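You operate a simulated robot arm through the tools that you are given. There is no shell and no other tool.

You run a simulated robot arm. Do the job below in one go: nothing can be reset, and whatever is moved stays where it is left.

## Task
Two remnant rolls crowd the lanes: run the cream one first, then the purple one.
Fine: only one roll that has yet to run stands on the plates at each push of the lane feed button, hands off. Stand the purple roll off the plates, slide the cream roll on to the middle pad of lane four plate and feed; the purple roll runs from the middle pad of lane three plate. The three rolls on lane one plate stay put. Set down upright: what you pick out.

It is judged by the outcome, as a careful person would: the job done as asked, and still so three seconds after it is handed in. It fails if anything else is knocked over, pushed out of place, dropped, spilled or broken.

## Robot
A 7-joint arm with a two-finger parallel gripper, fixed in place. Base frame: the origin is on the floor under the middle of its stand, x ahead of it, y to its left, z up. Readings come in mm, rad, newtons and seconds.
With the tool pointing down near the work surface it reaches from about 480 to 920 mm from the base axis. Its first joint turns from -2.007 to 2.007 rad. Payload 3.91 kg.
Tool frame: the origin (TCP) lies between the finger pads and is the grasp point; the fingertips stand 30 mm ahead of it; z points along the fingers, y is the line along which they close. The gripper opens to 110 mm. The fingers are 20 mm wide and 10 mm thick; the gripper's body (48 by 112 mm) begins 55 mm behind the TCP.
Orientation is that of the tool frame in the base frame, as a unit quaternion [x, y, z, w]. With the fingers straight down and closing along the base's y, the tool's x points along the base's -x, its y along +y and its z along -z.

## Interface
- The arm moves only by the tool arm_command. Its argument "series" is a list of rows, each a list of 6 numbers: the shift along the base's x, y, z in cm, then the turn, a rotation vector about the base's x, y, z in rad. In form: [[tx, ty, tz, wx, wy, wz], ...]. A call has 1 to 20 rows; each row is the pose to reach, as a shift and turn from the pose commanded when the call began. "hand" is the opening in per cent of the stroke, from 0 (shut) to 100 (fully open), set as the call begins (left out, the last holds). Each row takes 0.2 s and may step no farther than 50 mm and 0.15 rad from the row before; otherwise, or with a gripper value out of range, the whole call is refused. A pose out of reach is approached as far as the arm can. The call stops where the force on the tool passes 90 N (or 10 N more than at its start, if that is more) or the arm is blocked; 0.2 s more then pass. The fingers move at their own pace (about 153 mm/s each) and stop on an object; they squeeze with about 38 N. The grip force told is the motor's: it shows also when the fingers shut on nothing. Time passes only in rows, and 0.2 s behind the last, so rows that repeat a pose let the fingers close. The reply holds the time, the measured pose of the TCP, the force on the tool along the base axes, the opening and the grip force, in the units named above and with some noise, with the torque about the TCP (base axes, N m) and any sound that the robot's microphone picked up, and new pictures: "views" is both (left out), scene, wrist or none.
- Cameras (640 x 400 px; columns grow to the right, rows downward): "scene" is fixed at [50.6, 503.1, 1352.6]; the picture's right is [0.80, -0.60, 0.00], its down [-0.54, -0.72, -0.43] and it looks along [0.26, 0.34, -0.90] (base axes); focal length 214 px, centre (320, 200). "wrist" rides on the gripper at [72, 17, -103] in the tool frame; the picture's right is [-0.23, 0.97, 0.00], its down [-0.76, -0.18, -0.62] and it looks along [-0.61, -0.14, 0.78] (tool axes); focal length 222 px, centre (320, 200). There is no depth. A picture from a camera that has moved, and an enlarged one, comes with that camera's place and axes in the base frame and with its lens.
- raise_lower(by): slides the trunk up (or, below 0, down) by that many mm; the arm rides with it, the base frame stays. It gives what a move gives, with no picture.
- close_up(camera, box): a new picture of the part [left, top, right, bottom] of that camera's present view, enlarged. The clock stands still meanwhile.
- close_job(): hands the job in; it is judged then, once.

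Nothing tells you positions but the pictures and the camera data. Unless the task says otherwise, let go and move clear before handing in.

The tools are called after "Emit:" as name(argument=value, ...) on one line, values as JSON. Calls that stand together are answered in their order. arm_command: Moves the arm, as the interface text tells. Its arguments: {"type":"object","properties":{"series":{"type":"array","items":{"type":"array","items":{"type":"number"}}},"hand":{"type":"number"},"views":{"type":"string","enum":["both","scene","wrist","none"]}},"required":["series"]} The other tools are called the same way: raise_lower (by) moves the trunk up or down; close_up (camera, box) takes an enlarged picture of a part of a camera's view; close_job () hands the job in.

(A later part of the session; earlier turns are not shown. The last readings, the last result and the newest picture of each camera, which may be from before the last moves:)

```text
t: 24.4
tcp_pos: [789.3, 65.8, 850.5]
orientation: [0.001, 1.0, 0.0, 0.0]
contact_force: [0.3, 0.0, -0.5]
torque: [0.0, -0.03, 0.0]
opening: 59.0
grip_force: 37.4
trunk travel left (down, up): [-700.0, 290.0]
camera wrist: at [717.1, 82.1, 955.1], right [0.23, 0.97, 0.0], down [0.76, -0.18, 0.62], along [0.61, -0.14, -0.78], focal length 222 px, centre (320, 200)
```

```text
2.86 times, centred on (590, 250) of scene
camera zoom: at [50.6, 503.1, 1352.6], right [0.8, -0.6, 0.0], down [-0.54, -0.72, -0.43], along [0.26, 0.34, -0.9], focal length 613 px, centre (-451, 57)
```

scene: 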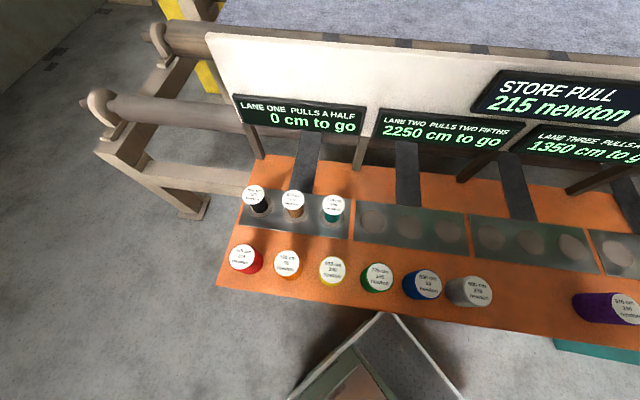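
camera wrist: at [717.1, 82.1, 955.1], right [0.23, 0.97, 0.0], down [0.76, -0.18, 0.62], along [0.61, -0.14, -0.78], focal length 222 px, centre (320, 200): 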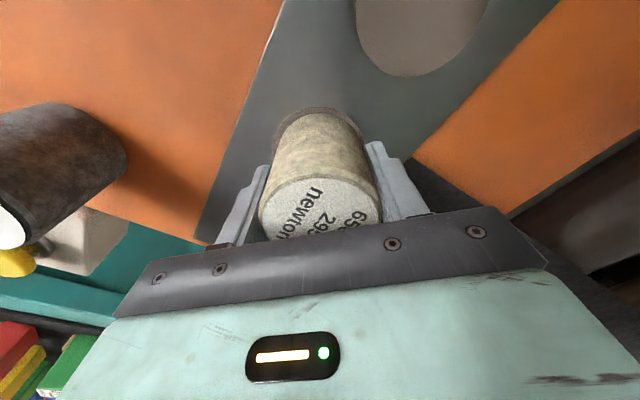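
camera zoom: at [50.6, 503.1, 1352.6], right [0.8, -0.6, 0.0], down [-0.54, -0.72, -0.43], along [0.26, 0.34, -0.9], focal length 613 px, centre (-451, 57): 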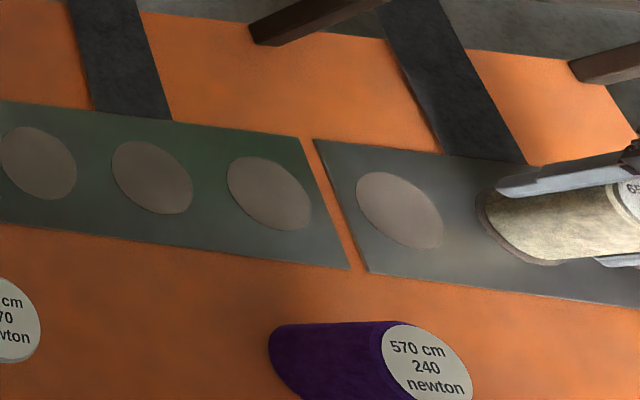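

Cream looks well seated on the middle pad. I'll zoom in to check how it is centred before letting go.

Emit:
close_up(camera="scene", box=[590, 220, 640, 260])

Emit:
close_up(camera="wrist", box=[250, 80, 410, 200])

```text
10.00 times, centred on (615, 240) of scene
camera zoom: at [50.6, 503.1, 1352.6], right [0.8, -0.6, 0.0], down [-0.54, -0.72, -0.43], along [0.26, 0.34, -0.9], focal length 2145 px, centre (-2630, -200)
```

zoom: 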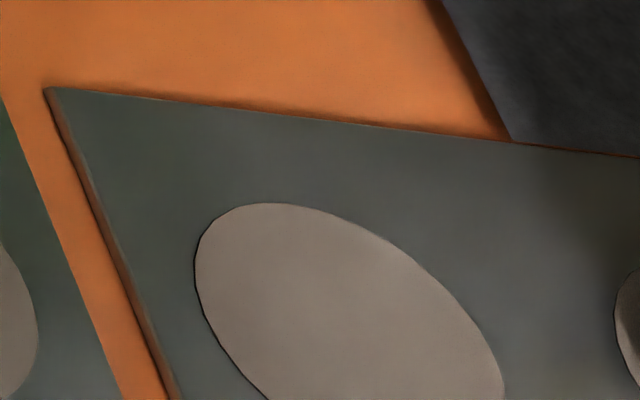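

```text
3.33 times, centred on (330, 140) of wrist
camera zoom: at [717.1, 82.1, 955.1], right [0.23, 0.97, 0.0], down [0.76, -0.18, 0.62], along [0.61, -0.14, -0.78], focal length 740 px, centre (287, 400)
```

zoom: 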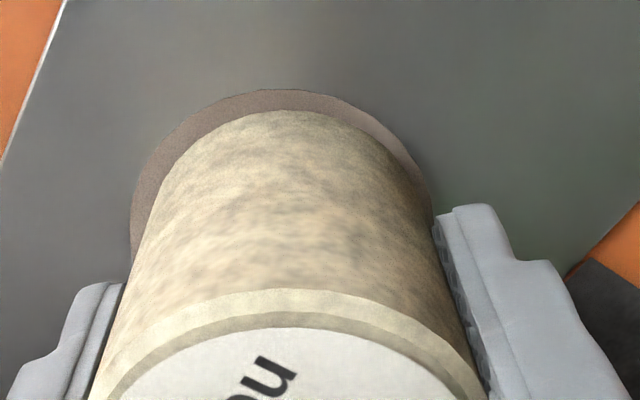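

Cream is fully on the pad, about 1 mm off centre toward +y. I'll nudge it back and then open.

Emit:
arm_command(series=[[0, -0.06, 0, 0, 0, 0], [0, -0.12, 0, 0, 0, 0], [0, -0.12, 0, 0, 0, 0]], views="none")

Emit:
arm_command(series=[[0, 0, 0, 0, 0, 0], [0, 0, 0, 0, 0, 0], [0, 0, 0, 0, 0, 0]], hand=100, views="wrist")

```text
t: 25.2
tcp_pos: [789.4, 63.8, 850.3]
orientation: [0.0, 1.0, 0.0, 0.0]
contact_force: [0.5, -0.9, 0.1]
torque: [0.0, 0.02, 0.0]
opening: 59.1
grip_force: 38.0
trunk travel left (down, up): [-700.0, 290.0]
```

```text
t: 26.0
tcp_pos: [789.6, 63.4, 851.5]
orientation: [0.0, 1.0, 0.0, 0.0]
contact_force: [-0.5, -0.5, -0.2]
torque: [-0.01, -0.03, -0.01]
opening: 109.9
grip_force: 0.1
trunk travel left (down, up): [-700.0, 290.0]
camera wrist: at [716.9, 80.8, 955.2], right [0.23, 0.97, 0.0], down [0.76, -0.18, 0.62], along [0.61, -0.14, -0.78], focal length 222 px, centre (320, 200)
```

wrist: 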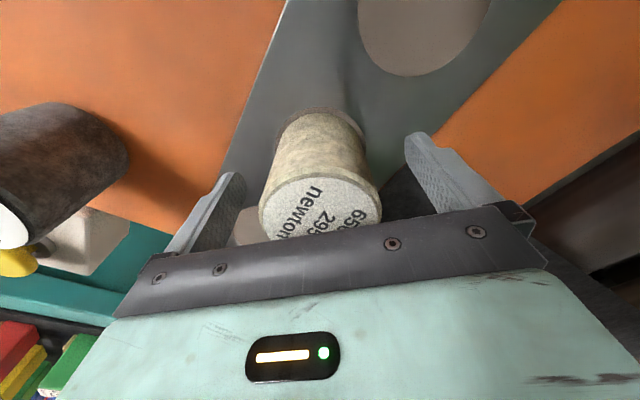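

Cream is released upright on the pad. I'll rise and take a look from above.

Emit:
arm_command(series=[[0, 0, 3, 0, 0, 0], [0, 0, 7, 0, 0, 0], [0, 0, 11, 0, 0, 0], [0, 0, 15, 0, 0, 0]], views="both")

Emit:
close_up(camera="wrist", box=[220, 0, 460, 200])

Emit:
close_up(camera="scene", box=[540, 180, 640, 320])

```text
t: 27.0
tcp_pos: [791.1, 63.4, 1001.2]
orientation: [0.0, 1.0, 0.0, -0.001]
contact_force: [-0.2, 0.0, 0.1]
torque: [0.0, 0.01, -0.02]
opening: 110.0
grip_force: 0.1
trunk travel left (down, up): [-700.0, 290.0]
camera wrist: at [717.5, 80.4, 1104.7], right [0.23, 0.97, 0.0], down [0.76, -0.18, 0.62], along [0.61, -0.14, -0.78], focal length 222 px, centre (320, 200)
```

scene: 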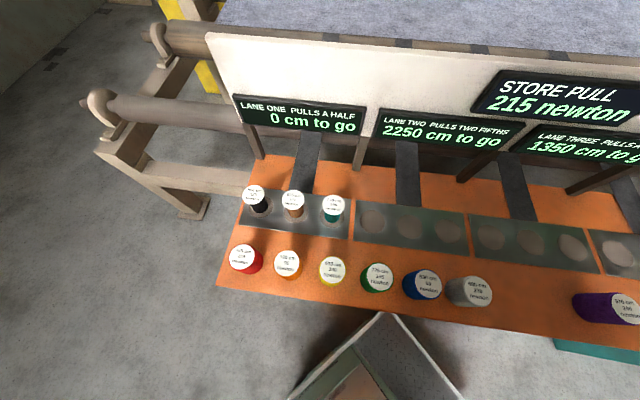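
wrist: 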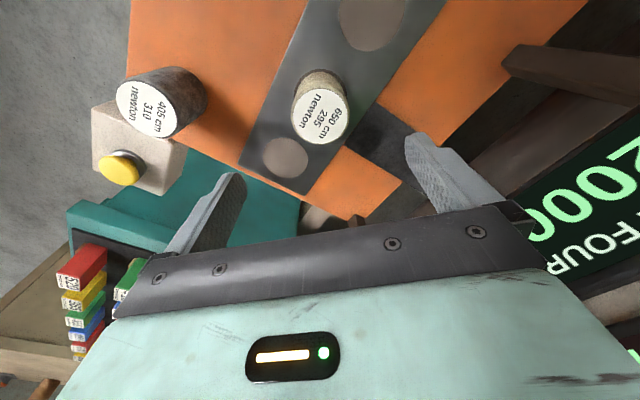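

```text
2.00 times, centred on (340, 100) of wrist
camera zoom: at [717.5, 80.4, 1104.7], right [0.23, 0.97, 0.0], down [0.76, -0.18, 0.62], along [0.61, -0.14, -0.78], focal length 444 px, centre (280, 400)
```

zoom: 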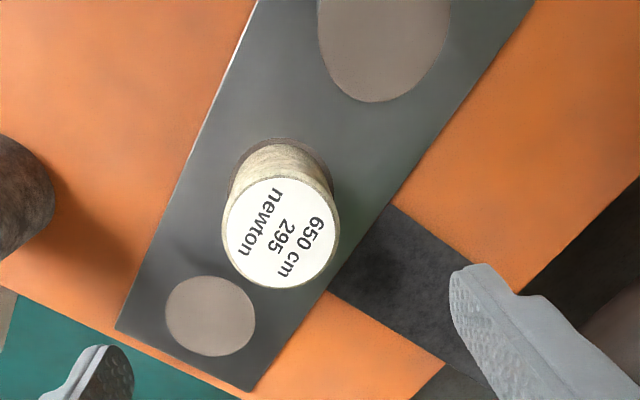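

```text
2.86 times, centred on (590, 250) of scene
camera zoom: at [50.6, 503.1, 1352.6], right [0.8, -0.6, 0.0], down [-0.54, -0.72, -0.43], along [0.26, 0.34, -0.9], focal length 613 px, centre (-451, 57)
```

zoom: 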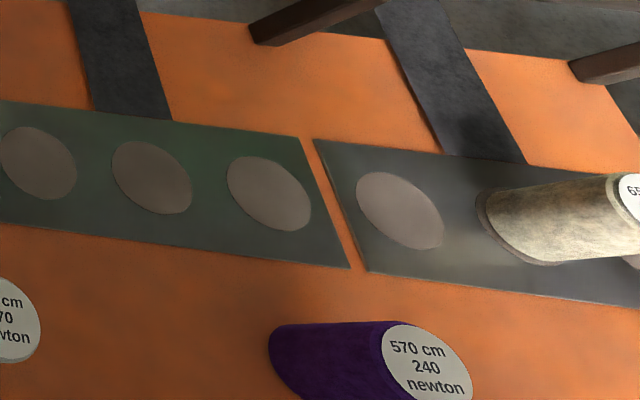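

Cream is standing on the middle pad with nothing else unrun on the plates. I'll close the hand and move above the feed button, near (811, -231).

Emit:
arm_command(series=[[0.3, -4.2, 0, 0, 0, 0], [0.6, -8.4, 0, 0, 0, 0], [0.9, -12.6, 0, 0, 0, 0], [1.2, -16.8, 0, 0, 0, 0], [1.5, -21, 0, 0, 0, 0], [1.8, -25.2, 0, 0, 0, 0], [2, -29.4, 0, 0, 0, 0], [2, -29.4, 0, 0, 0, 0]], hand=0, views="wrist")

Emit:
close_up(camera="wrist", box=[200, 20, 440, 220])

```text
t: 28.8
tcp_pos: [812.0, -229.0, 1000.0]
orientation: [-0.001, 1.0, 0.0, 0.0]
contact_force: [0.7, 0.3, 0.1]
torque: [0.01, 0.0, 0.0]
opening: 0.0
grip_force: 37.4
trunk travel left (down, up): [-700.0, 290.0]
camera wrist: at [738.3, -213.6, 1104.2], right [0.23, 0.97, 0.0], down [0.76, -0.18, 0.62], along [0.61, -0.14, -0.78], focal length 222 px, centre (320, 200)
```

wrist: 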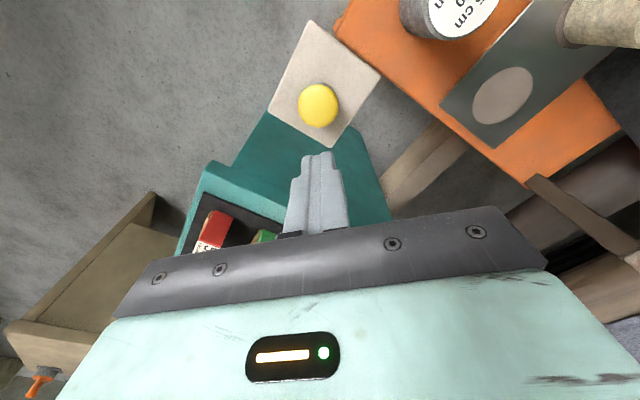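

```text
2.00 times, centred on (320, 120) of wrist
camera zoom: at [738.3, -213.6, 1104.2], right [0.23, 0.97, 0.0], down [0.76, -0.18, 0.62], along [0.61, -0.14, -0.78], focal length 444 px, centre (320, 360)
```

zoom: 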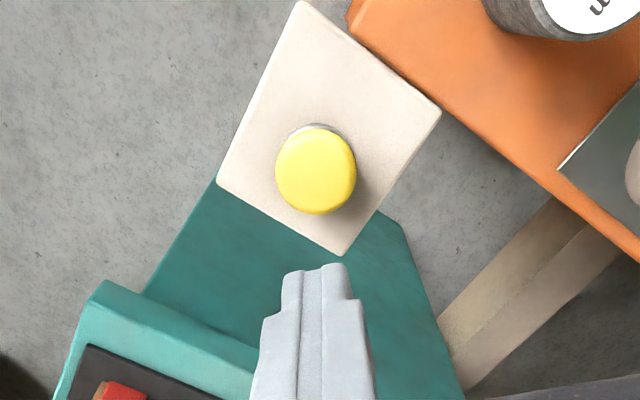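

The button is right under the tool axis. I'll descend to just above it.

Emit:
arm_command(series=[[0, -0.1, -4, 0, 0, 0], [0, -0.2, -8, 0, 0, 0], [0, -0.2, -11, 0, 0, 0], [0, -0.2, -12, 0, 0, 0], [0, -0.2, -12, 0, 0, 0]], views="wrist")

Emit:
close_up(camera="wrist", box=[220, 60, 420, 220])

```text
t: 30.0
tcp_pos: [810.5, -230.6, 881.4]
orientation: [0.0, 1.0, 0.0, 0.0]
contact_force: [0.4, -0.7, -0.4]
torque: [0.0, -0.01, 0.04]
opening: 0.0
grip_force: 37.7
trunk travel left (down, up): [-700.0, 290.0]
camera wrist: at [738.8, -214.6, 985.5], right [0.23, 0.97, 0.0], down [0.76, -0.18, 0.62], along [0.61, -0.14, -0.78], focal length 222 px, centre (320, 200)
```

wrist: 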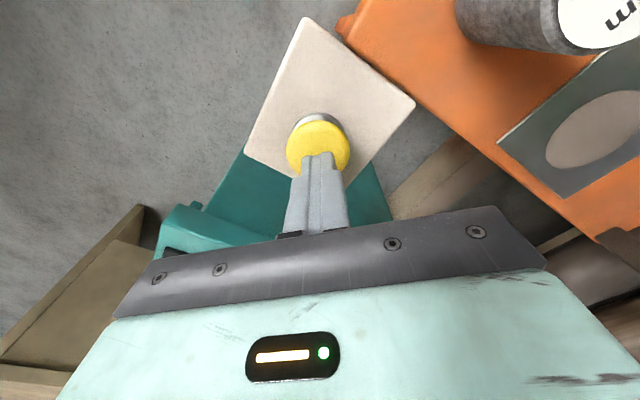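

```text
2.50 times, centred on (320, 140) of wrist
camera zoom: at [738.8, -214.6, 985.5], right [0.23, 0.97, 0.0], down [0.76, -0.18, 0.62], along [0.61, -0.14, -0.78], focal length 555 px, centre (320, 350)
```

zoom: 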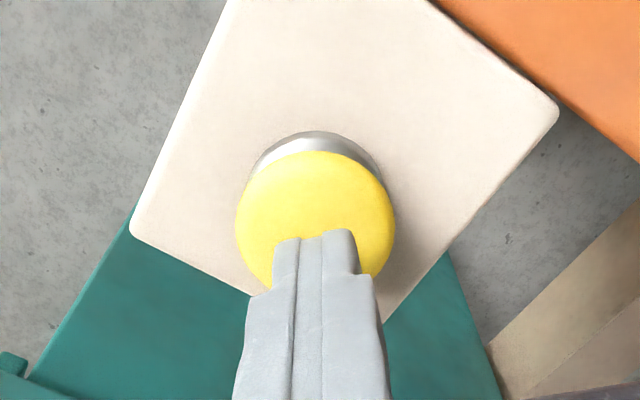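

The fingertips are centred over the button, about 18 mm above it. I'll press down in small steps and watch force and sound.

Emit:
arm_command(series=[[0, 0, -0.8, 0, 0, 0], [0, 0, -1.4, 0, 0, 0], [0, 0, -1.7, 0, 0, 0], [0, 0, -2.0, 0, 0, 0]], views="none")

```text
t: 31.0
tcp_pos: [810.5, -231.6, 861.9]
orientation: [0.0, 1.0, 0.0, 0.0]
contact_force: [-3.3, 0.3, 7.6]
torque: [0.02, 0.12, -0.03]
opening: 0.0
grip_force: 37.2
trunk travel left (down, up): [-700.0, 290.0]
heard: click
```

A click was heard, so the button has been pushed. I'll lift straight off it and look at what happened.

Emit:
arm_command(series=[[0, 0, 1.5, 0, 0, 0], [0, 0, 5, 0, 0, 0], [0, 0, 9, 0, 0, 0], [0, 0, 13, 0, 0, 0]], views="both")

Emit:
close_up(camera="scene", box=[480, 80, 640, 320])

Emit:
close_up(camera="wrist", box=[320, 0, 640, 200])

```text
t: 32.0
tcp_pos: [811.8, -229.3, 991.7]
orientation: [0.0, 1.0, -0.001, 0.0]
contact_force: [-0.3, 0.1, 0.1]
torque: [0.0, 0.04, 0.0]
opening: 0.1
grip_force: 37.8
trunk travel left (down, up): [-700.0, 290.0]
camera wrist: at [739.6, -214.3, 1095.0], right [0.23, 0.97, 0.0], down [0.76, -0.18, 0.62], along [0.61, -0.14, -0.78], focal length 222 px, centre (320, 200)
```

scene: 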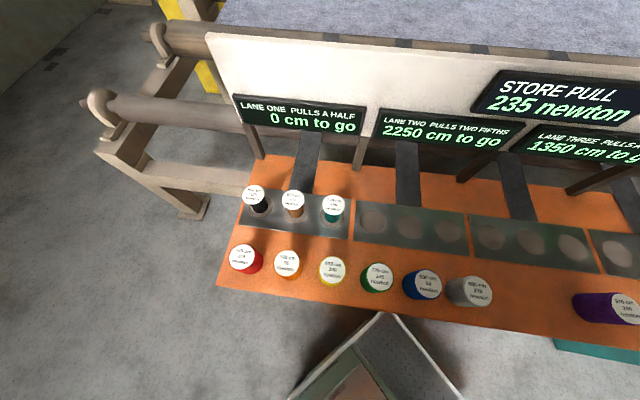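
wrist: 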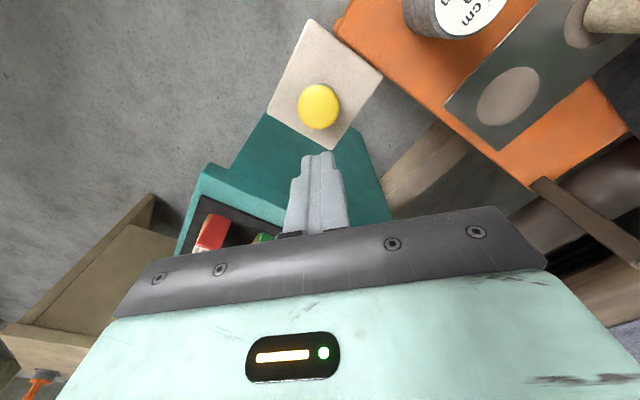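

```text
1.67 times, centred on (560, 200) of scene
camera zoom: at [50.6, 503.1, 1352.6], right [0.8, -0.6, 0.0], down [-0.54, -0.72, -0.43], along [0.26, 0.34, -0.9], focal length 358 px, centre (-80, 200)
```

zoom: 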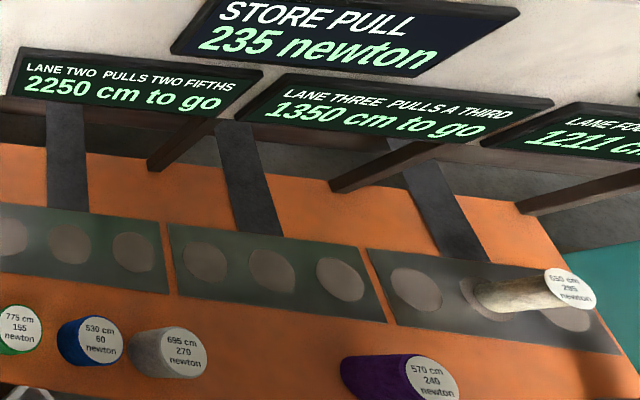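

```text
2.00 times, centred on (480, 100) of wrist
camera zoom: at [739.6, -214.3, 1095.0], right [0.23, 0.97, 0.0], down [0.76, -0.18, 0.62], along [0.61, -0.14, -0.78], focal length 444 px, centre (0, 400)
```

zoom: 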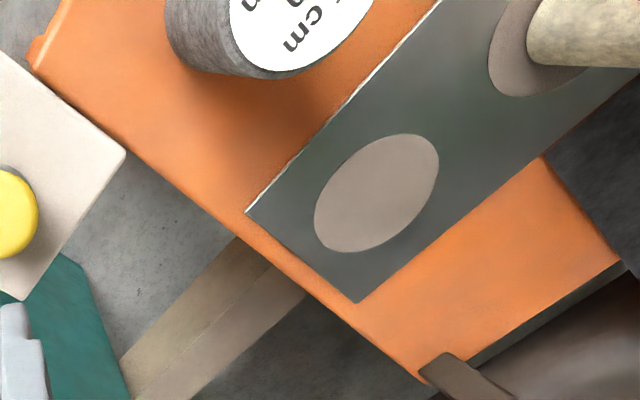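

Feeding has started: the lane four counter is falling and the cream roll is thinning. I'll wait here, then read the sign again.

Emit:
arm_command(series=[[0, 0, 0, 0, 0, 0], [0, 0, 0, 0, 0, 0], [0, 0, 0, 0, 0, 0], [0, 0, 0, 0, 0, 0], [0, 0, 0, 0, 0, 0], [0, 0, 0, 0, 0, 0], [0, 0, 0, 0, 0, 0], [0, 0, 0, 0, 0, 0], [0, 0, 0, 0, 0, 0], [0, 0, 0, 0, 0, 0]], views="none")

Emit:
close_up(camera="scene", box=[560, 80, 720, 320])

Emit:
close_up(camera="scene", box=[600, 100, 640, 140])

```text
t: 34.2
tcp_pos: [812.8, -231.4, 990.3]
orientation: [0.0, 1.0, 0.0, -0.001]
contact_force: [-0.1, -0.4, 0.6]
torque: [0.04, 0.04, 0.01]
opening: 0.0
grip_force: 37.2
trunk travel left (down, up): [-700.0, 290.0]
```

```text
refused: 720 is not a number from 0 to 640
```

```text
10.00 times, centred on (620, 120) of scene
camera zoom: at [50.6, 503.1, 1352.6], right [0.8, -0.6, 0.0], down [-0.54, -0.72, -0.43], along [0.26, 0.34, -0.9], focal length 2145 px, centre (-2680, 1000)
```

zoom: 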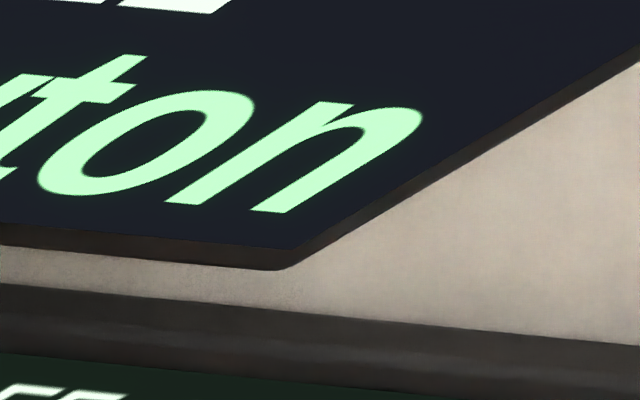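

Emit:
close_up(camera="scene", box=[520, 80, 640, 320])

Emit:
close_up(camera="scene", box=[470, 50, 640, 160])

```text
1.67 times, centred on (580, 200) of scene
camera zoom: at [50.6, 503.1, 1352.6], right [0.8, -0.6, 0.0], down [-0.54, -0.72, -0.43], along [0.26, 0.34, -0.9], focal length 358 px, centre (-113, 200)
```

zoom: 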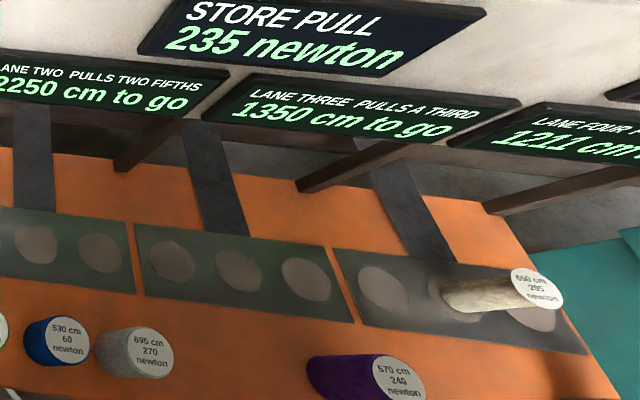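

```text
3.64 times, centred on (555, 105) of scene
camera zoom: at [50.6, 503.1, 1352.6], right [0.8, -0.6, 0.0], down [-0.54, -0.72, -0.43], along [0.26, 0.34, -0.9], focal length 780 px, centre (-534, 546)
```

zoom: 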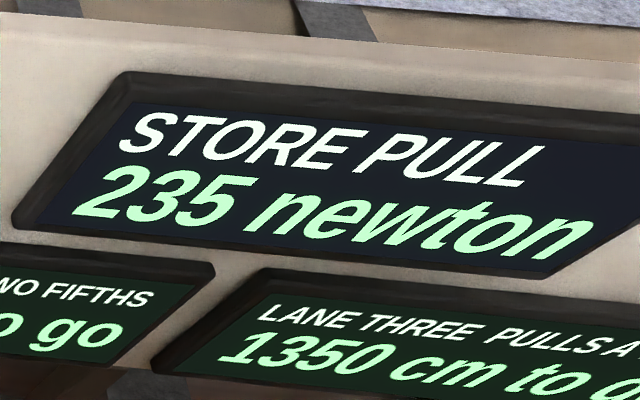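

Lane four stopped at 1211 cm and the cream roll has run down to its core, standing on its pad. I'll open the hand and go back over the purple roll, checking the other signs on the way.

Emit:
arm_command(series=[[-2.8, 3.6, 0.8, 0, 0, 0], [-5.6, 7.1, 1.5, 0, 0, 0], [-8.4, 10.7, 2.5, 0, 0, 0], [-11.1, 14.2, 4, 0, 0, 0], [-13.9, 17.8, 5, 0, 0, 0]], hand=100, views="wrist")

Emit:
close_up(camera="wrist", box=[440, 60, 640, 360])

Emit:
arm_command(series=[[-2.8, 3.6, -1, 0, 0, 0], [-5.6, 7.1, -2, 0, 0, 0], [-8.4, 10.7, -3, 0, 0, 0], [-11.1, 14.2, -4, 0, 0, 0], [-13.85, 17.82, -6, 0, 0, 0], [-13.85, 17.82, -6, 0, 0, 0]], views="wrist")

Emit:
close_up(camera="wrist", box=[200, 20, 440, 220])

```text
t: 35.4
tcp_pos: [671.3, -53.0, 1041.5]
orientation: [0.0, 1.0, 0.0, 0.0]
contact_force: [1.1, -1.3, -0.2]
torque: [0.06, -0.01, 0.0]
opening: 110.0
grip_force: 0.1
trunk travel left (down, up): [-700.0, 290.0]
camera wrist: at [598.6, -36.0, 1145.9], right [0.23, 0.97, 0.0], down [0.76, -0.18, 0.62], along [0.61, -0.14, -0.78], focal length 222 px, centre (320, 200)
```

wrist: 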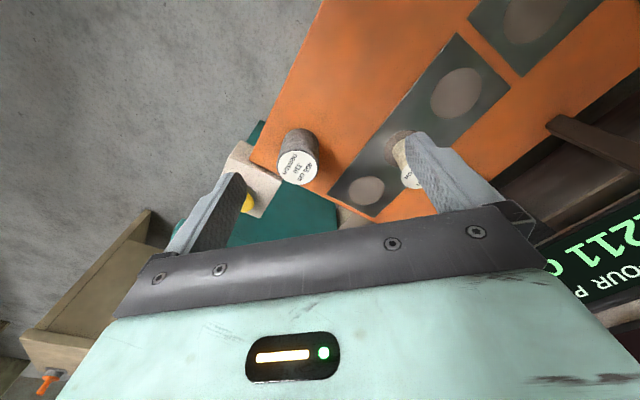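

```text
1.33 times, centred on (540, 210) of wrist
camera zoom: at [598.6, -36.0, 1145.9], right [0.23, 0.97, 0.0], down [0.76, -0.18, 0.62], along [0.61, -0.14, -0.78], focal length 296 px, centre (27, 187)
```

zoom: 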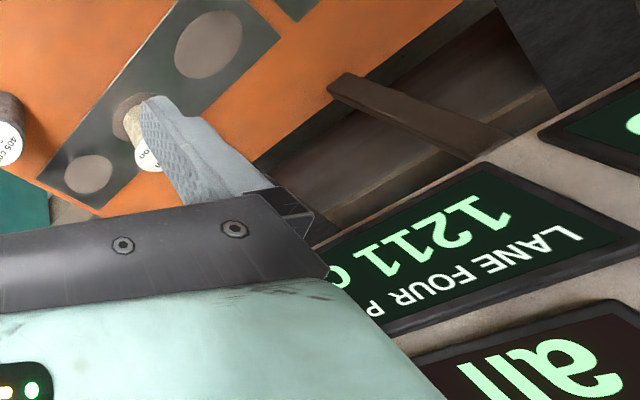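

```text
t: 36.8
tcp_pos: [531.1, 126.3, 980.4]
orientation: [0.0, 1.0, -0.001, 0.001]
contact_force: [0.1, -0.4, 0.0]
torque: [0.02, -0.04, -0.01]
opening: 110.2
grip_force: 0.1
trunk travel left (down, up): [-700.0, 290.0]
camera wrist: at [458.3, 142.5, 1085.0], right [0.23, 0.97, 0.0], down [0.76, -0.18, 0.62], along [0.61, -0.14, -0.78], focal length 222 px, centre (320, 200)
```

wrist: 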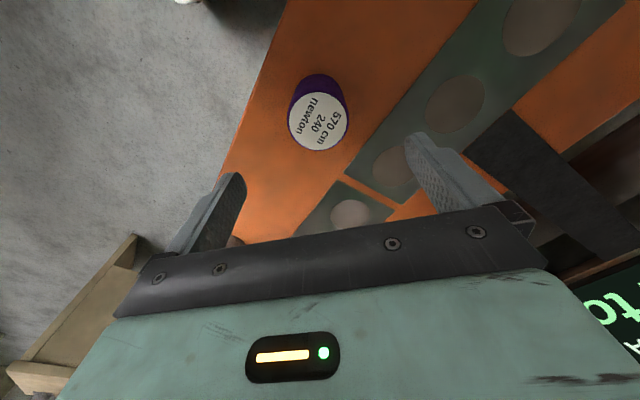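

```text
2.00 times, centred on (320, 120) of wrist
camera zoom: at [458.3, 142.5, 1085.0], right [0.23, 0.97, 0.0], down [0.76, -0.18, 0.62], along [0.61, -0.14, -0.78], focal length 444 px, centre (320, 360)
```

zoom: 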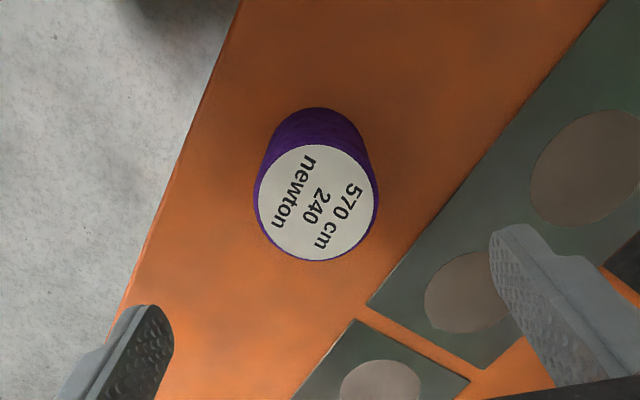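

The fault sign starts with "all", consistent with all clear. Purple is within 2 mm of the tool axis; I'll correct and descend around it.

Emit:
arm_command(series=[[-0.2, -0.15, -4.5, 0, 0, 0], [-0.2, -0.15, -9, 0, 0, 0], [-0.2, -0.15, -12, 0, 0, 0], [-0.2, -0.15, -13.8, 0, 0, 0], [-0.2, -0.15, -13.8, 0, 0, 0]], views="wrist")

Emit:
arm_command(series=[[0, 0, 0, 0, 0, 0], [0, 0, 0, 0, 0, 0], [0, 0, 0, 0, 0, 0], [0, 0, 0, 0, 0, 0], [0, 0, 0, 0, 0, 0]], hand=0, views="wrist")

```text
t: 38.0
tcp_pos: [528.6, 122.7, 842.7]
orientation: [-0.001, 1.0, 0.0, 0.0]
contact_force: [-0.5, 0.0, -0.3]
torque: [-0.03, 0.0, 0.0]
opening: 110.2
grip_force: 0.0
trunk travel left (down, up): [-700.0, 290.0]
camera wrist: at [456.2, 139.8, 946.1], right [0.23, 0.97, 0.0], down [0.76, -0.18, 0.62], along [0.61, -0.14, -0.78], focal length 222 px, centre (320, 200)
```

wrist: 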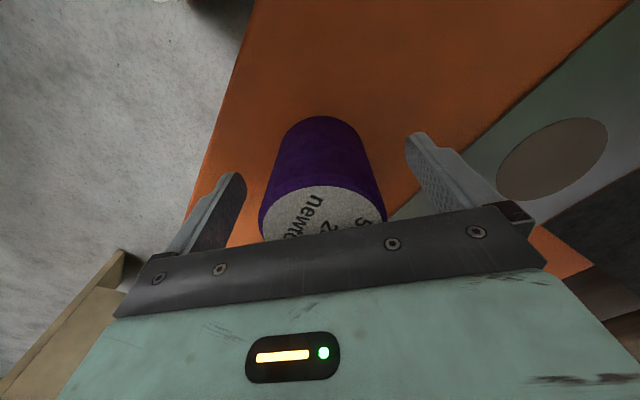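

```text
t: 39.2
tcp_pos: [529.1, 123.1, 841.4]
orientation: [0.0, 1.0, 0.0, 0.001]
contact_force: [0.4, 0.4, -0.2]
torque: [0.02, 0.03, -0.01]
opening: 58.6
grip_force: 38.2
trunk travel left (down, up): [-700.0, 290.0]
camera wrist: at [456.3, 139.8, 946.2], right [0.23, 0.97, 0.0], down [0.76, -0.18, 0.62], along [0.61, -0.14, -0.78], focal length 222 px, centre (320, 200)
```

wrist: 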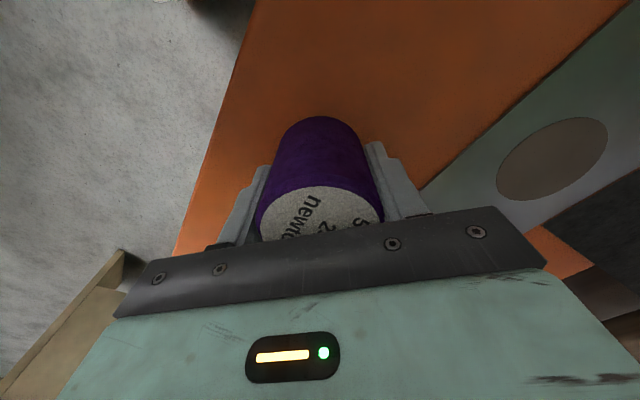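

Gripped. I'll lift slowly and check whether the roll comes along.

Emit:
arm_command(series=[[0, 0, 0.2, 0, 0, 0], [0, 0, 0.5, 0, 0, 0], [0, 0, 0.9, 0, 0, 0], [0, 0, 1.3, 0, 0, 0]], views="wrist")

```text
t: 40.2
tcp_pos: [530.2, 123.4, 856.1]
orientation: [0.0, 1.0, 0.0, 0.001]
contact_force: [0.0, -0.2, -1.5]
torque: [0.01, -0.02, 0.01]
opening: 58.8
grip_force: 38.3
trunk travel left (down, up): [-700.0, 290.0]
camera wrist: at [457.9, 139.4, 960.3], right [0.23, 0.97, 0.0], down [0.76, -0.18, 0.62], along [0.61, -0.14, -0.78], focal length 222 px, centre (320, 200)
```

wrist: 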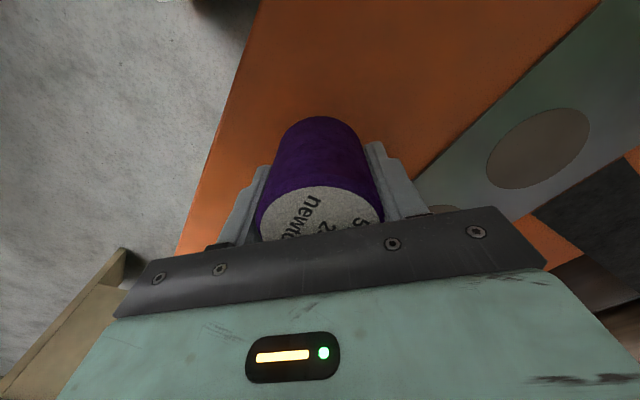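

The roll lifts without slipping. I'll raise it a bit more and carry it over to the middle pad of lane three.

Emit:
arm_command(series=[[0, 0, 0.8, 0, 0, 0], [0, 0, 1.8, 0, 0, 0], [0, 0, 2.6, 0, 0, 0], [0.5, 2, 3, 0, 0, 0], [1.2, 4.8, 3, 0, 0, 0], [2, 8, 3, 0, 0, 0], [2.8, 11.2, 3, 0, 0, 0], [3.6, 14.2, 3, 0, 0, 0], [4.05, 16.07, 3, 0, 0, 0], [4.05, 16.07, 3, 0, 0, 0]], views="wrist")

Emit:
close_up(camera="wrist", box=[220, 60, 460, 240])

```text
t: 42.4
tcp_pos: [569.7, 283.4, 887.7]
orientation: [0.0, 1.0, 0.0, 0.0]
contact_force: [0.5, -1.4, -2.1]
torque: [0.03, 0.03, 0.01]
opening: 59.0
grip_force: 38.4
trunk travel left (down, up): [-700.0, 290.0]
camera wrist: at [496.3, 299.9, 991.0], right [0.23, 0.97, 0.0], down [0.76, -0.18, 0.62], along [0.61, -0.14, -0.78], focal length 222 px, centre (320, 200)
```

wrist: 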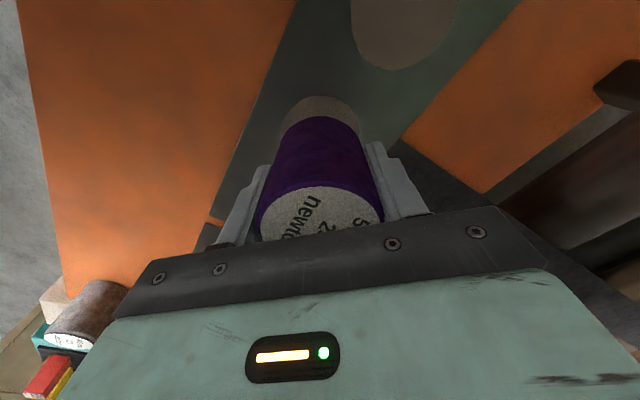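

```text
2.22 times, centred on (340, 150) of wrist
camera zoom: at [496.3, 299.9, 991.0], right [0.23, 0.97, 0.0], down [0.76, -0.18, 0.62], along [0.61, -0.14, -0.78], focal length 494 px, centre (276, 311)
```

zoom: 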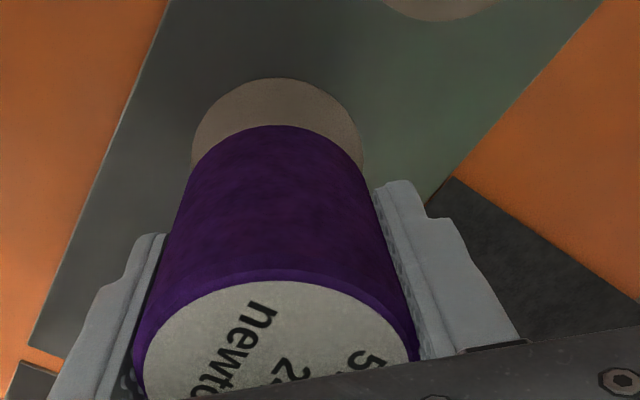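

The pad is lined up under the roll to about 1 mm. I'll lower it most of the way, then go gently to contact.

Emit:
arm_command(series=[[0.06, 0.03, -1, 0, 0, 0], [0.06, 0.03, -2.2, 0, 0, 0], [0.06, 0.03, -3, 0, 0, 0], [0.06, 0.03, -3.5, 0, 0, 0], [0.06, 0.03, -3.5, 0, 0, 0]], views="wrist")

Emit:
close_up(camera="wrist", box=[220, 60, 460, 240])

```text
t: 43.6
tcp_pos: [572.1, 283.6, 850.9]
orientation: [0.0, 1.0, -0.001, 0.0]
contact_force: [0.6, 0.3, -0.7]
torque: [0.01, -0.02, 0.01]
opening: 59.0
grip_force: 37.6
trunk travel left (down, up): [-700.0, 290.0]
camera wrist: at [498.3, 300.5, 955.4], right [0.23, 0.97, 0.0], down [0.76, -0.18, 0.62], along [0.61, -0.14, -0.78], focal length 222 px, centre (320, 200)
```

wrist: 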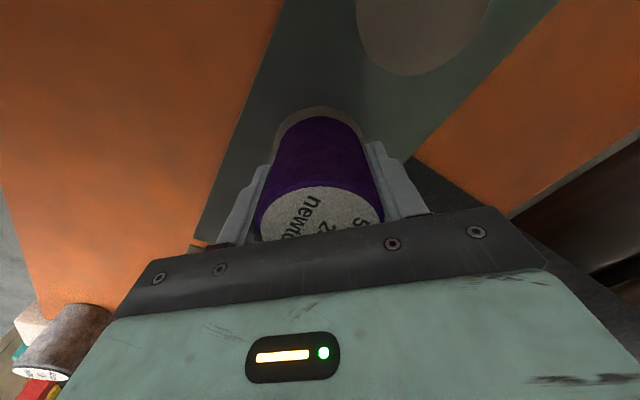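

```text
2.22 times, centred on (340, 150) of wrist
camera zoom: at [498.3, 300.5, 955.4], right [0.23, 0.97, 0.0], down [0.76, -0.18, 0.62], along [0.61, -0.14, -0.78], focal length 494 px, centre (276, 311)
```

zoom: 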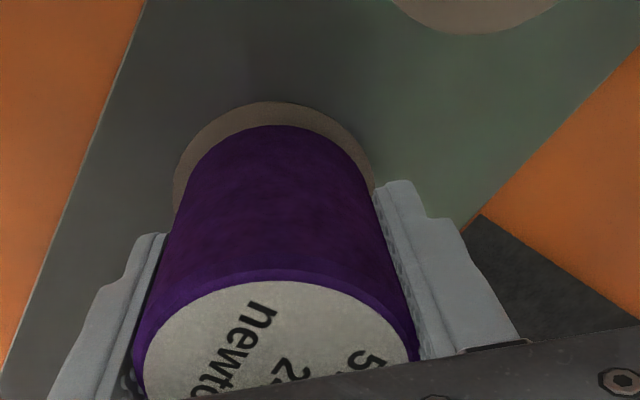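

Nicely centred, still a few millimetres above the pad. Lowering gently to contact.

Emit:
arm_command(series=[[0, 0, -0.15, 0, 0, 0], [0, 0, -0.3, 0, 0, 0]], views="none")

Emit:
arm_command(series=[[0, 0, -0.1, 0, 0, 0], [0, 0, -0.2, 0, 0, 0]], views="none")

```text
t: 44.2
tcp_pos: [571.1, 284.3, 848.1]
orientation: [0.0, 1.0, 0.001, 0.0]
contact_force: [-0.1, -0.1, -1.3]
torque: [-0.02, 0.0, 0.0]
opening: 58.9
grip_force: 38.1
trunk travel left (down, up): [-700.0, 290.0]
```

```text
t: 44.8
tcp_pos: [571.5, 283.8, 845.3]
orientation: [0.001, 1.0, 0.0, -0.001]
contact_force: [1.0, -0.3, -1.2]
torque: [0.0, -0.03, -0.01]
opening: 58.8
grip_force: 37.5
trunk travel left (down, up): [-700.0, 290.0]
```

Emit:
arm_command(series=[[0, 0, -0.1, 0, 0, 0], [0, 0, -0.2, 0, 0, 0]], views="wrist")

Emit:
close_up(camera="wrist", box=[250, 80, 410, 200])

```text
t: 45.4
tcp_pos: [571.7, 284.0, 844.0]
orientation: [0.0, 1.0, 0.001, -0.001]
contact_force: [-2.0, -0.8, 10.6]
torque: [-0.24, 0.14, -0.01]
opening: 58.9
grip_force: 38.0
trunk travel left (down, up): [-700.0, 290.0]
camera wrist: at [498.3, 300.4, 949.1], right [0.23, 0.97, 0.0], down [0.76, -0.18, 0.62], along [0.61, -0.14, -0.78], focal length 222 px, centre (320, 200)
```

wrist: 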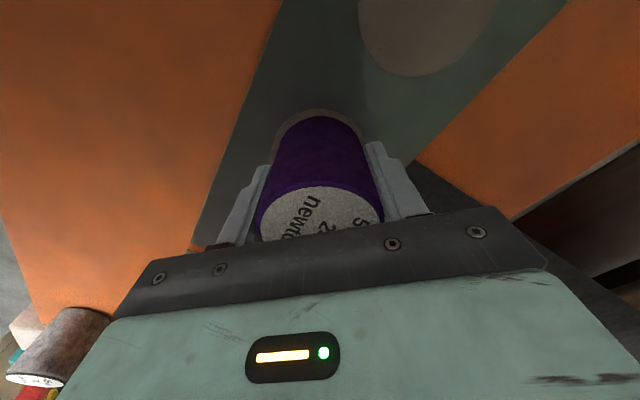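

```text
3.33 times, centred on (330, 140) of wrist
camera zoom: at [498.3, 300.4, 949.1], right [0.23, 0.97, 0.0], down [0.76, -0.18, 0.62], along [0.61, -0.14, -0.78], focal length 740 px, centre (287, 400)
```

zoom: 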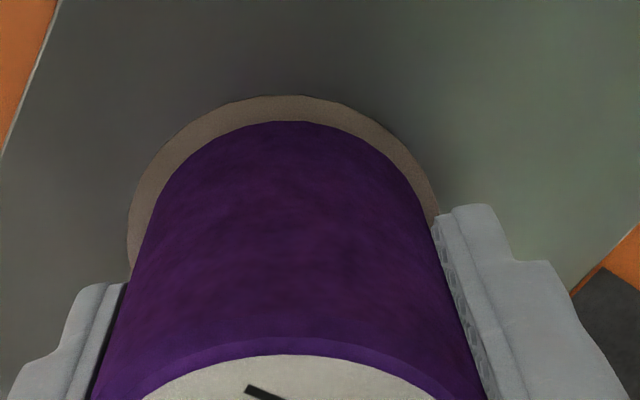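

Contact made at about 10 N. I'll ease the press, shift 1 mm back toward the pad centre, then open.

Emit:
arm_command(series=[[0, 0, 0.1, 0, 0, 0], [-0.1, -0.03, 0.1, 0, 0, 0], [-0.1, -0.03, 0.1, 0, 0, 0]], views="none")

Emit:
arm_command(series=[[0, 0, 0, 0, 0, 0], [0, 0, 0, 0, 0, 0], [0, 0, 0, 0, 0, 0]], hand=100, views="wrist")

Emit:
close_up(camera="wrist", box=[250, 80, 410, 200])

```text
t: 46.2
tcp_pos: [570.4, 284.4, 844.7]
orientation: [0.0, 1.0, 0.001, 0.001]
contact_force: [4.3, 3.2, 10.1]
torque: [-0.05, 0.02, 0.06]
opening: 58.7
grip_force: 38.2
trunk travel left (down, up): [-700.0, 290.0]
```

```text
t: 47.0
tcp_pos: [570.8, 282.2, 843.6]
orientation: [0.0, 1.0, -0.001, 0.0]
contact_force: [-1.3, -1.0, 0.2]
torque: [-0.03, 0.0, 0.0]
opening: 109.8
grip_force: 0.0
trunk travel left (down, up): [-700.0, 290.0]
camera wrist: at [497.3, 299.8, 948.4], right [0.23, 0.97, 0.0], down [0.76, -0.18, 0.62], along [0.61, -0.14, -0.78], focal length 222 px, centre (320, 200)
```

wrist: 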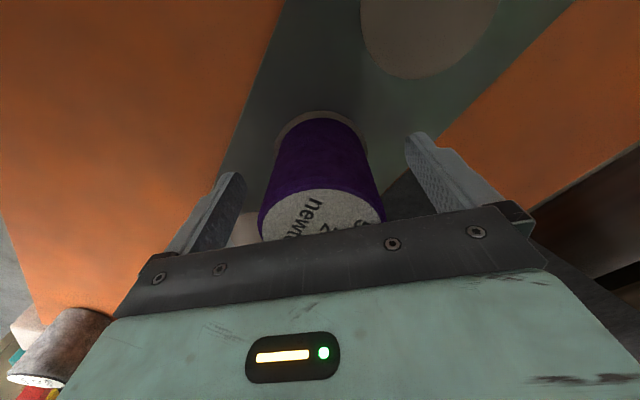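

```text
3.33 times, centred on (330, 140) of wrist
camera zoom: at [497.3, 299.8, 948.4], right [0.23, 0.97, 0.0], down [0.76, -0.18, 0.62], along [0.61, -0.14, -0.78], focal length 740 px, centre (287, 400)
```

zoom: 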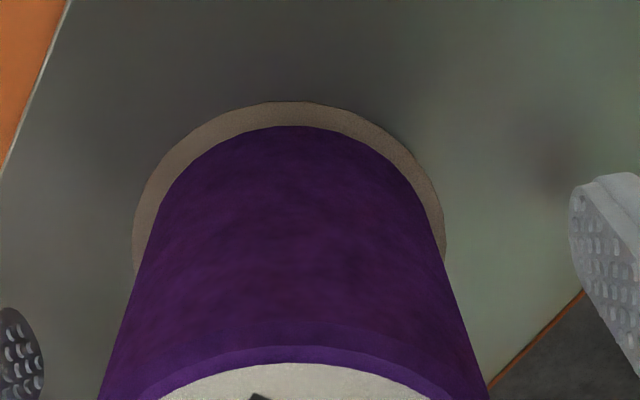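

Purple stands upright on the middle pad of lane three, released. I'll rise and check from above.

Emit:
arm_command(series=[[0, 0, 3, 0, 0, 0], [0, 0, 7, 0, 0, 0], [0, 0, 11, 0, 0, 0], [0, 0, 15, 0, 0, 0]], views="both")

Emit:
close_up(camera="scene", box=[480, 120, 640, 340])

Emit:
close_up(camera="wrist", box=[220, 0, 460, 200])

```text
t: 48.0
tcp_pos: [570.2, 283.7, 993.9]
orientation: [-0.002, 1.0, 0.001, 0.0]
contact_force: [0.3, 0.3, -0.5]
torque: [0.01, 0.01, 0.01]
opening: 110.0
grip_force: 0.1
trunk travel left (down, up): [-700.0, 290.0]
camera wrist: at [497.9, 299.9, 1098.2], right [0.23, 0.97, 0.0], down [0.76, -0.18, 0.62], along [0.61, -0.14, -0.78], focal length 222 px, centre (320, 200)
```

scene: 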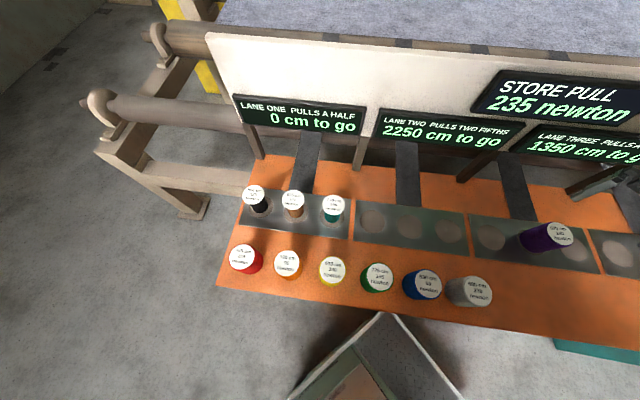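
wrist: 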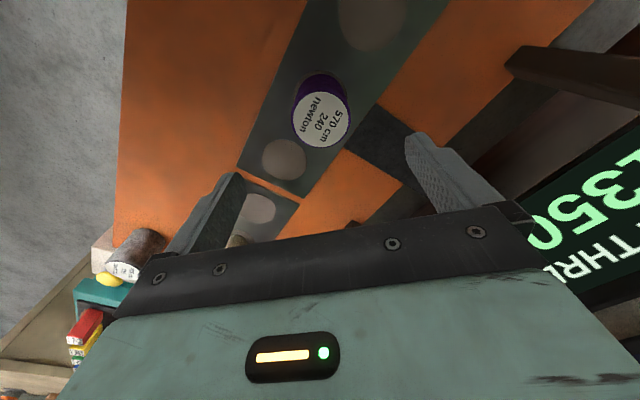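

```text
1.82 times, centred on (560, 230) of scene
camera zoom: at [50.6, 503.1, 1352.6], right [0.8, -0.6, 0.0], down [-0.54, -0.72, -0.43], along [0.26, 0.34, -0.9], focal length 390 px, centre (-116, 146)
```

zoom: 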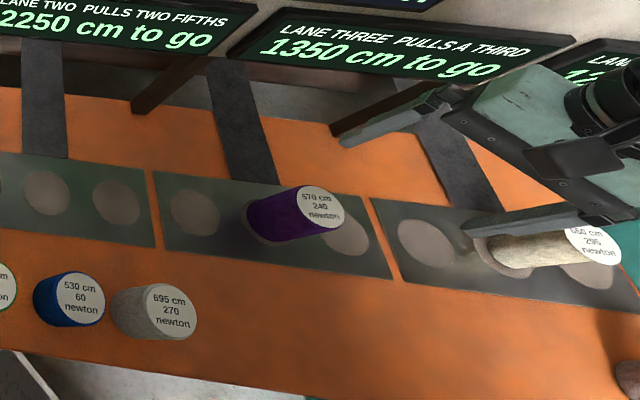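

```text
2.00 times, centred on (340, 100) of wrist
camera zoom: at [497.9, 299.9, 1098.2], right [0.23, 0.97, 0.0], down [0.76, -0.18, 0.62], along [0.61, -0.14, -0.78], focal length 444 px, centre (280, 400)
```

zoom: 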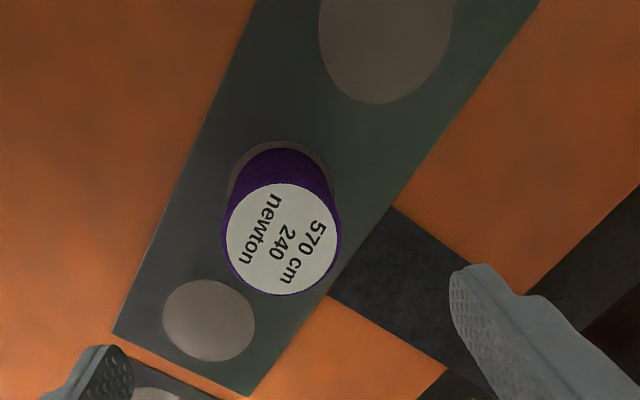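

Purple is well placed and is the only unrun roll on the plates. I'll close the hand and return above the feed button.

Emit:
arm_command(series=[[1.84, -3.96, 0, 0, 0, 0], [3.68, -7.93, 0, 0, 0, 0], [5.52, -11.89, 0, 0, 0, 0], [7.37, -15.86, 0, 0, 0, 0], [9.21, -19.82, 0, 0, 0, 0], [11.05, -23.79, 0, 0, 0, 0], [12.89, -27.75, 0, 0, 0, 0], [14.73, -31.72, 0, 0, 0, 0], [16.57, -35.68, 0, 0, 0, 0], [18.42, -39.65, 0, 0, 0, 0], [20.26, -43.61, 0, 0, 0, 0], [22.1, -47.58, 0, 0, 0, 0], [23.94, -51.54, 0, 0, 0, 0], [23.94, -51.54, 0, 0, 0, 0]], hand=0, views="both")

Emit:
close_up(camera="wrist", box=[200, 20, 440, 220])

Emit:
close_up(camera="scene", box=[480, 120, 640, 340])

```text
t: 51.0
tcp_pos: [812.4, -234.5, 995.4]
orientation: [0.0, 1.0, 0.0, 0.0]
contact_force: [0.2, -0.6, -1.0]
torque: [0.01, 0.0, 0.0]
opening: 0.1
grip_force: 37.6
trunk travel left (down, up): [-700.0, 290.0]
camera wrist: at [739.5, -216.7, 1099.2], right [0.23, 0.97, 0.0], down [0.76, -0.18, 0.62], along [0.61, -0.14, -0.78], focal length 222 px, centre (320, 200)
```

scene: 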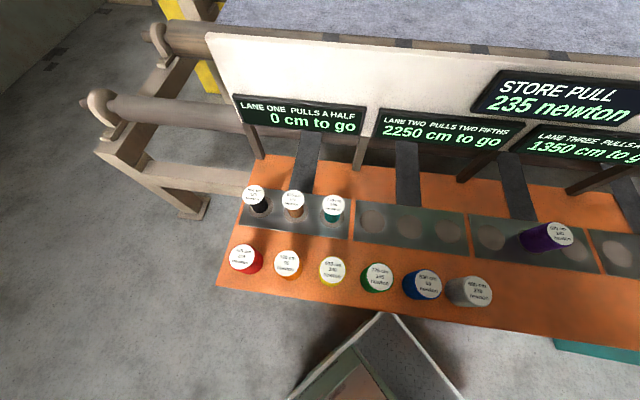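
wrist: 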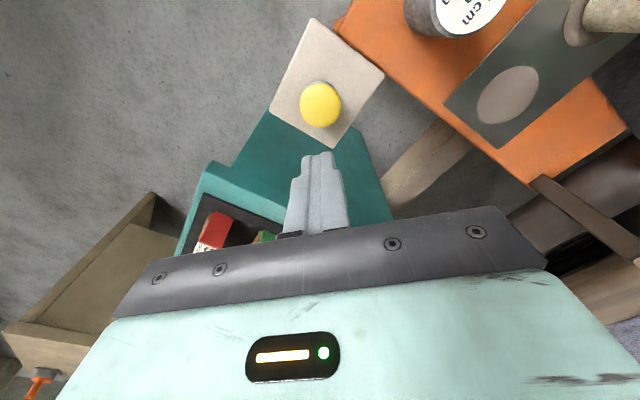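

```text
2.00 times, centred on (320, 120) of wrist
camera zoom: at [739.5, -216.7, 1099.2], right [0.23, 0.97, 0.0], down [0.76, -0.18, 0.62], along [0.61, -0.14, -0.78], focal length 444 px, centre (320, 360)
```

zoom: 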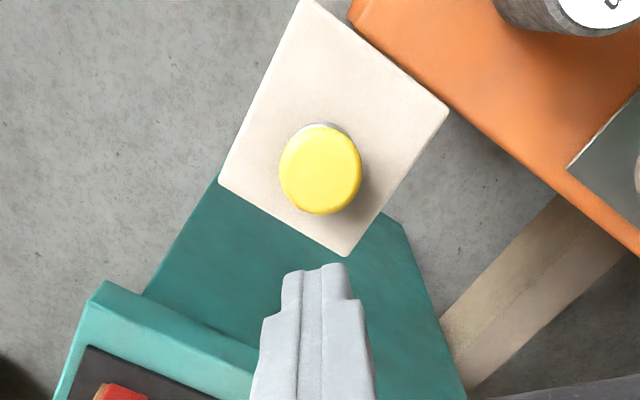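

```text
1.82 times, centred on (560, 230) of scene
camera zoom: at [50.6, 503.1, 1352.6], right [0.8, -0.6, 0.0], down [-0.54, -0.72, -0.43], along [0.26, 0.34, -0.9], focal length 390 px, centre (-116, 146)
```

zoom: 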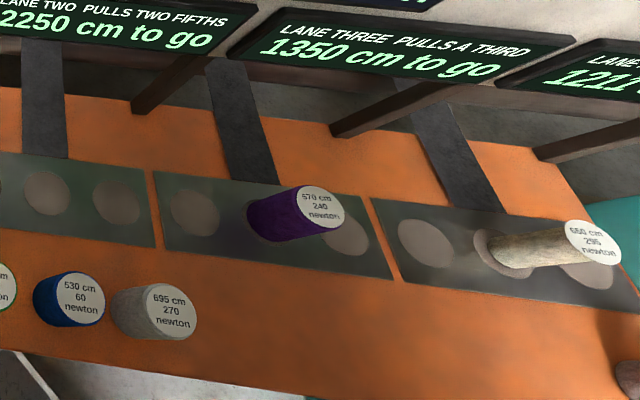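

All is lined up: purple on lane three, spent cream on lane four. I'll descend to just above the button and then press as before.

Emit:
arm_command(series=[[0, 0, -4, 0, 0, 0], [0, 0, -8, 0, 0, 0], [0, 0, -11, 0, 0, 0], [0, 0, -11.8, 0, 0, 0], [0, 0, -11.8, 0, 0, 0]], views="wrist")

Emit:
arm_command(series=[[0, 0, -0.5, 0, 0, 0], [0, 0, -0.9, 0, 0, 0], [0, 0, -1.2, 0, 0, 0], [0, 0, -1.5, 0, 0, 0]], views="none")

```text
t: 52.2
tcp_pos: [812.3, -232.5, 877.3]
orientation: [0.0, 1.0, 0.0, 0.0]
contact_force: [-0.3, -0.4, 0.9]
torque: [0.01, -0.01, 0.02]
opening: 0.3
grip_force: 37.3
trunk travel left (down, up): [-700.0, 290.0]
camera wrist: at [739.0, -216.0, 981.9], right [0.23, 0.97, 0.0], down [0.76, -0.18, 0.62], along [0.61, -0.14, -0.78], focal length 222 px, centre (320, 200)
```

wrist: 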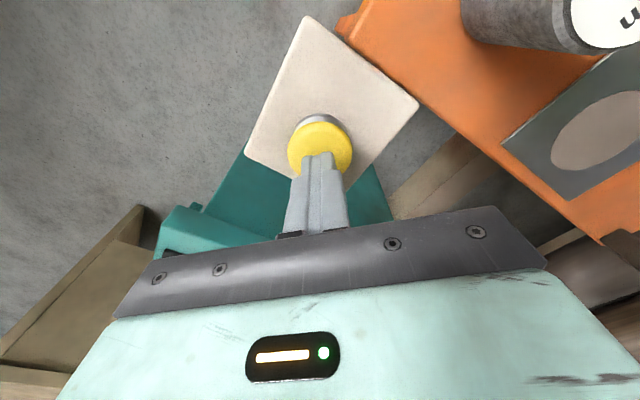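

```text
t: 53.2
tcp_pos: [812.1, -232.3, 863.3]
orientation: [0.0, 1.0, 0.0, 0.0]
contact_force: [1.1, -0.6, 2.9]
torque: [-0.03, -0.04, 0.02]
opening: 0.0
grip_force: 38.0
trunk travel left (down, up): [-700.0, 290.0]
heard: click
```

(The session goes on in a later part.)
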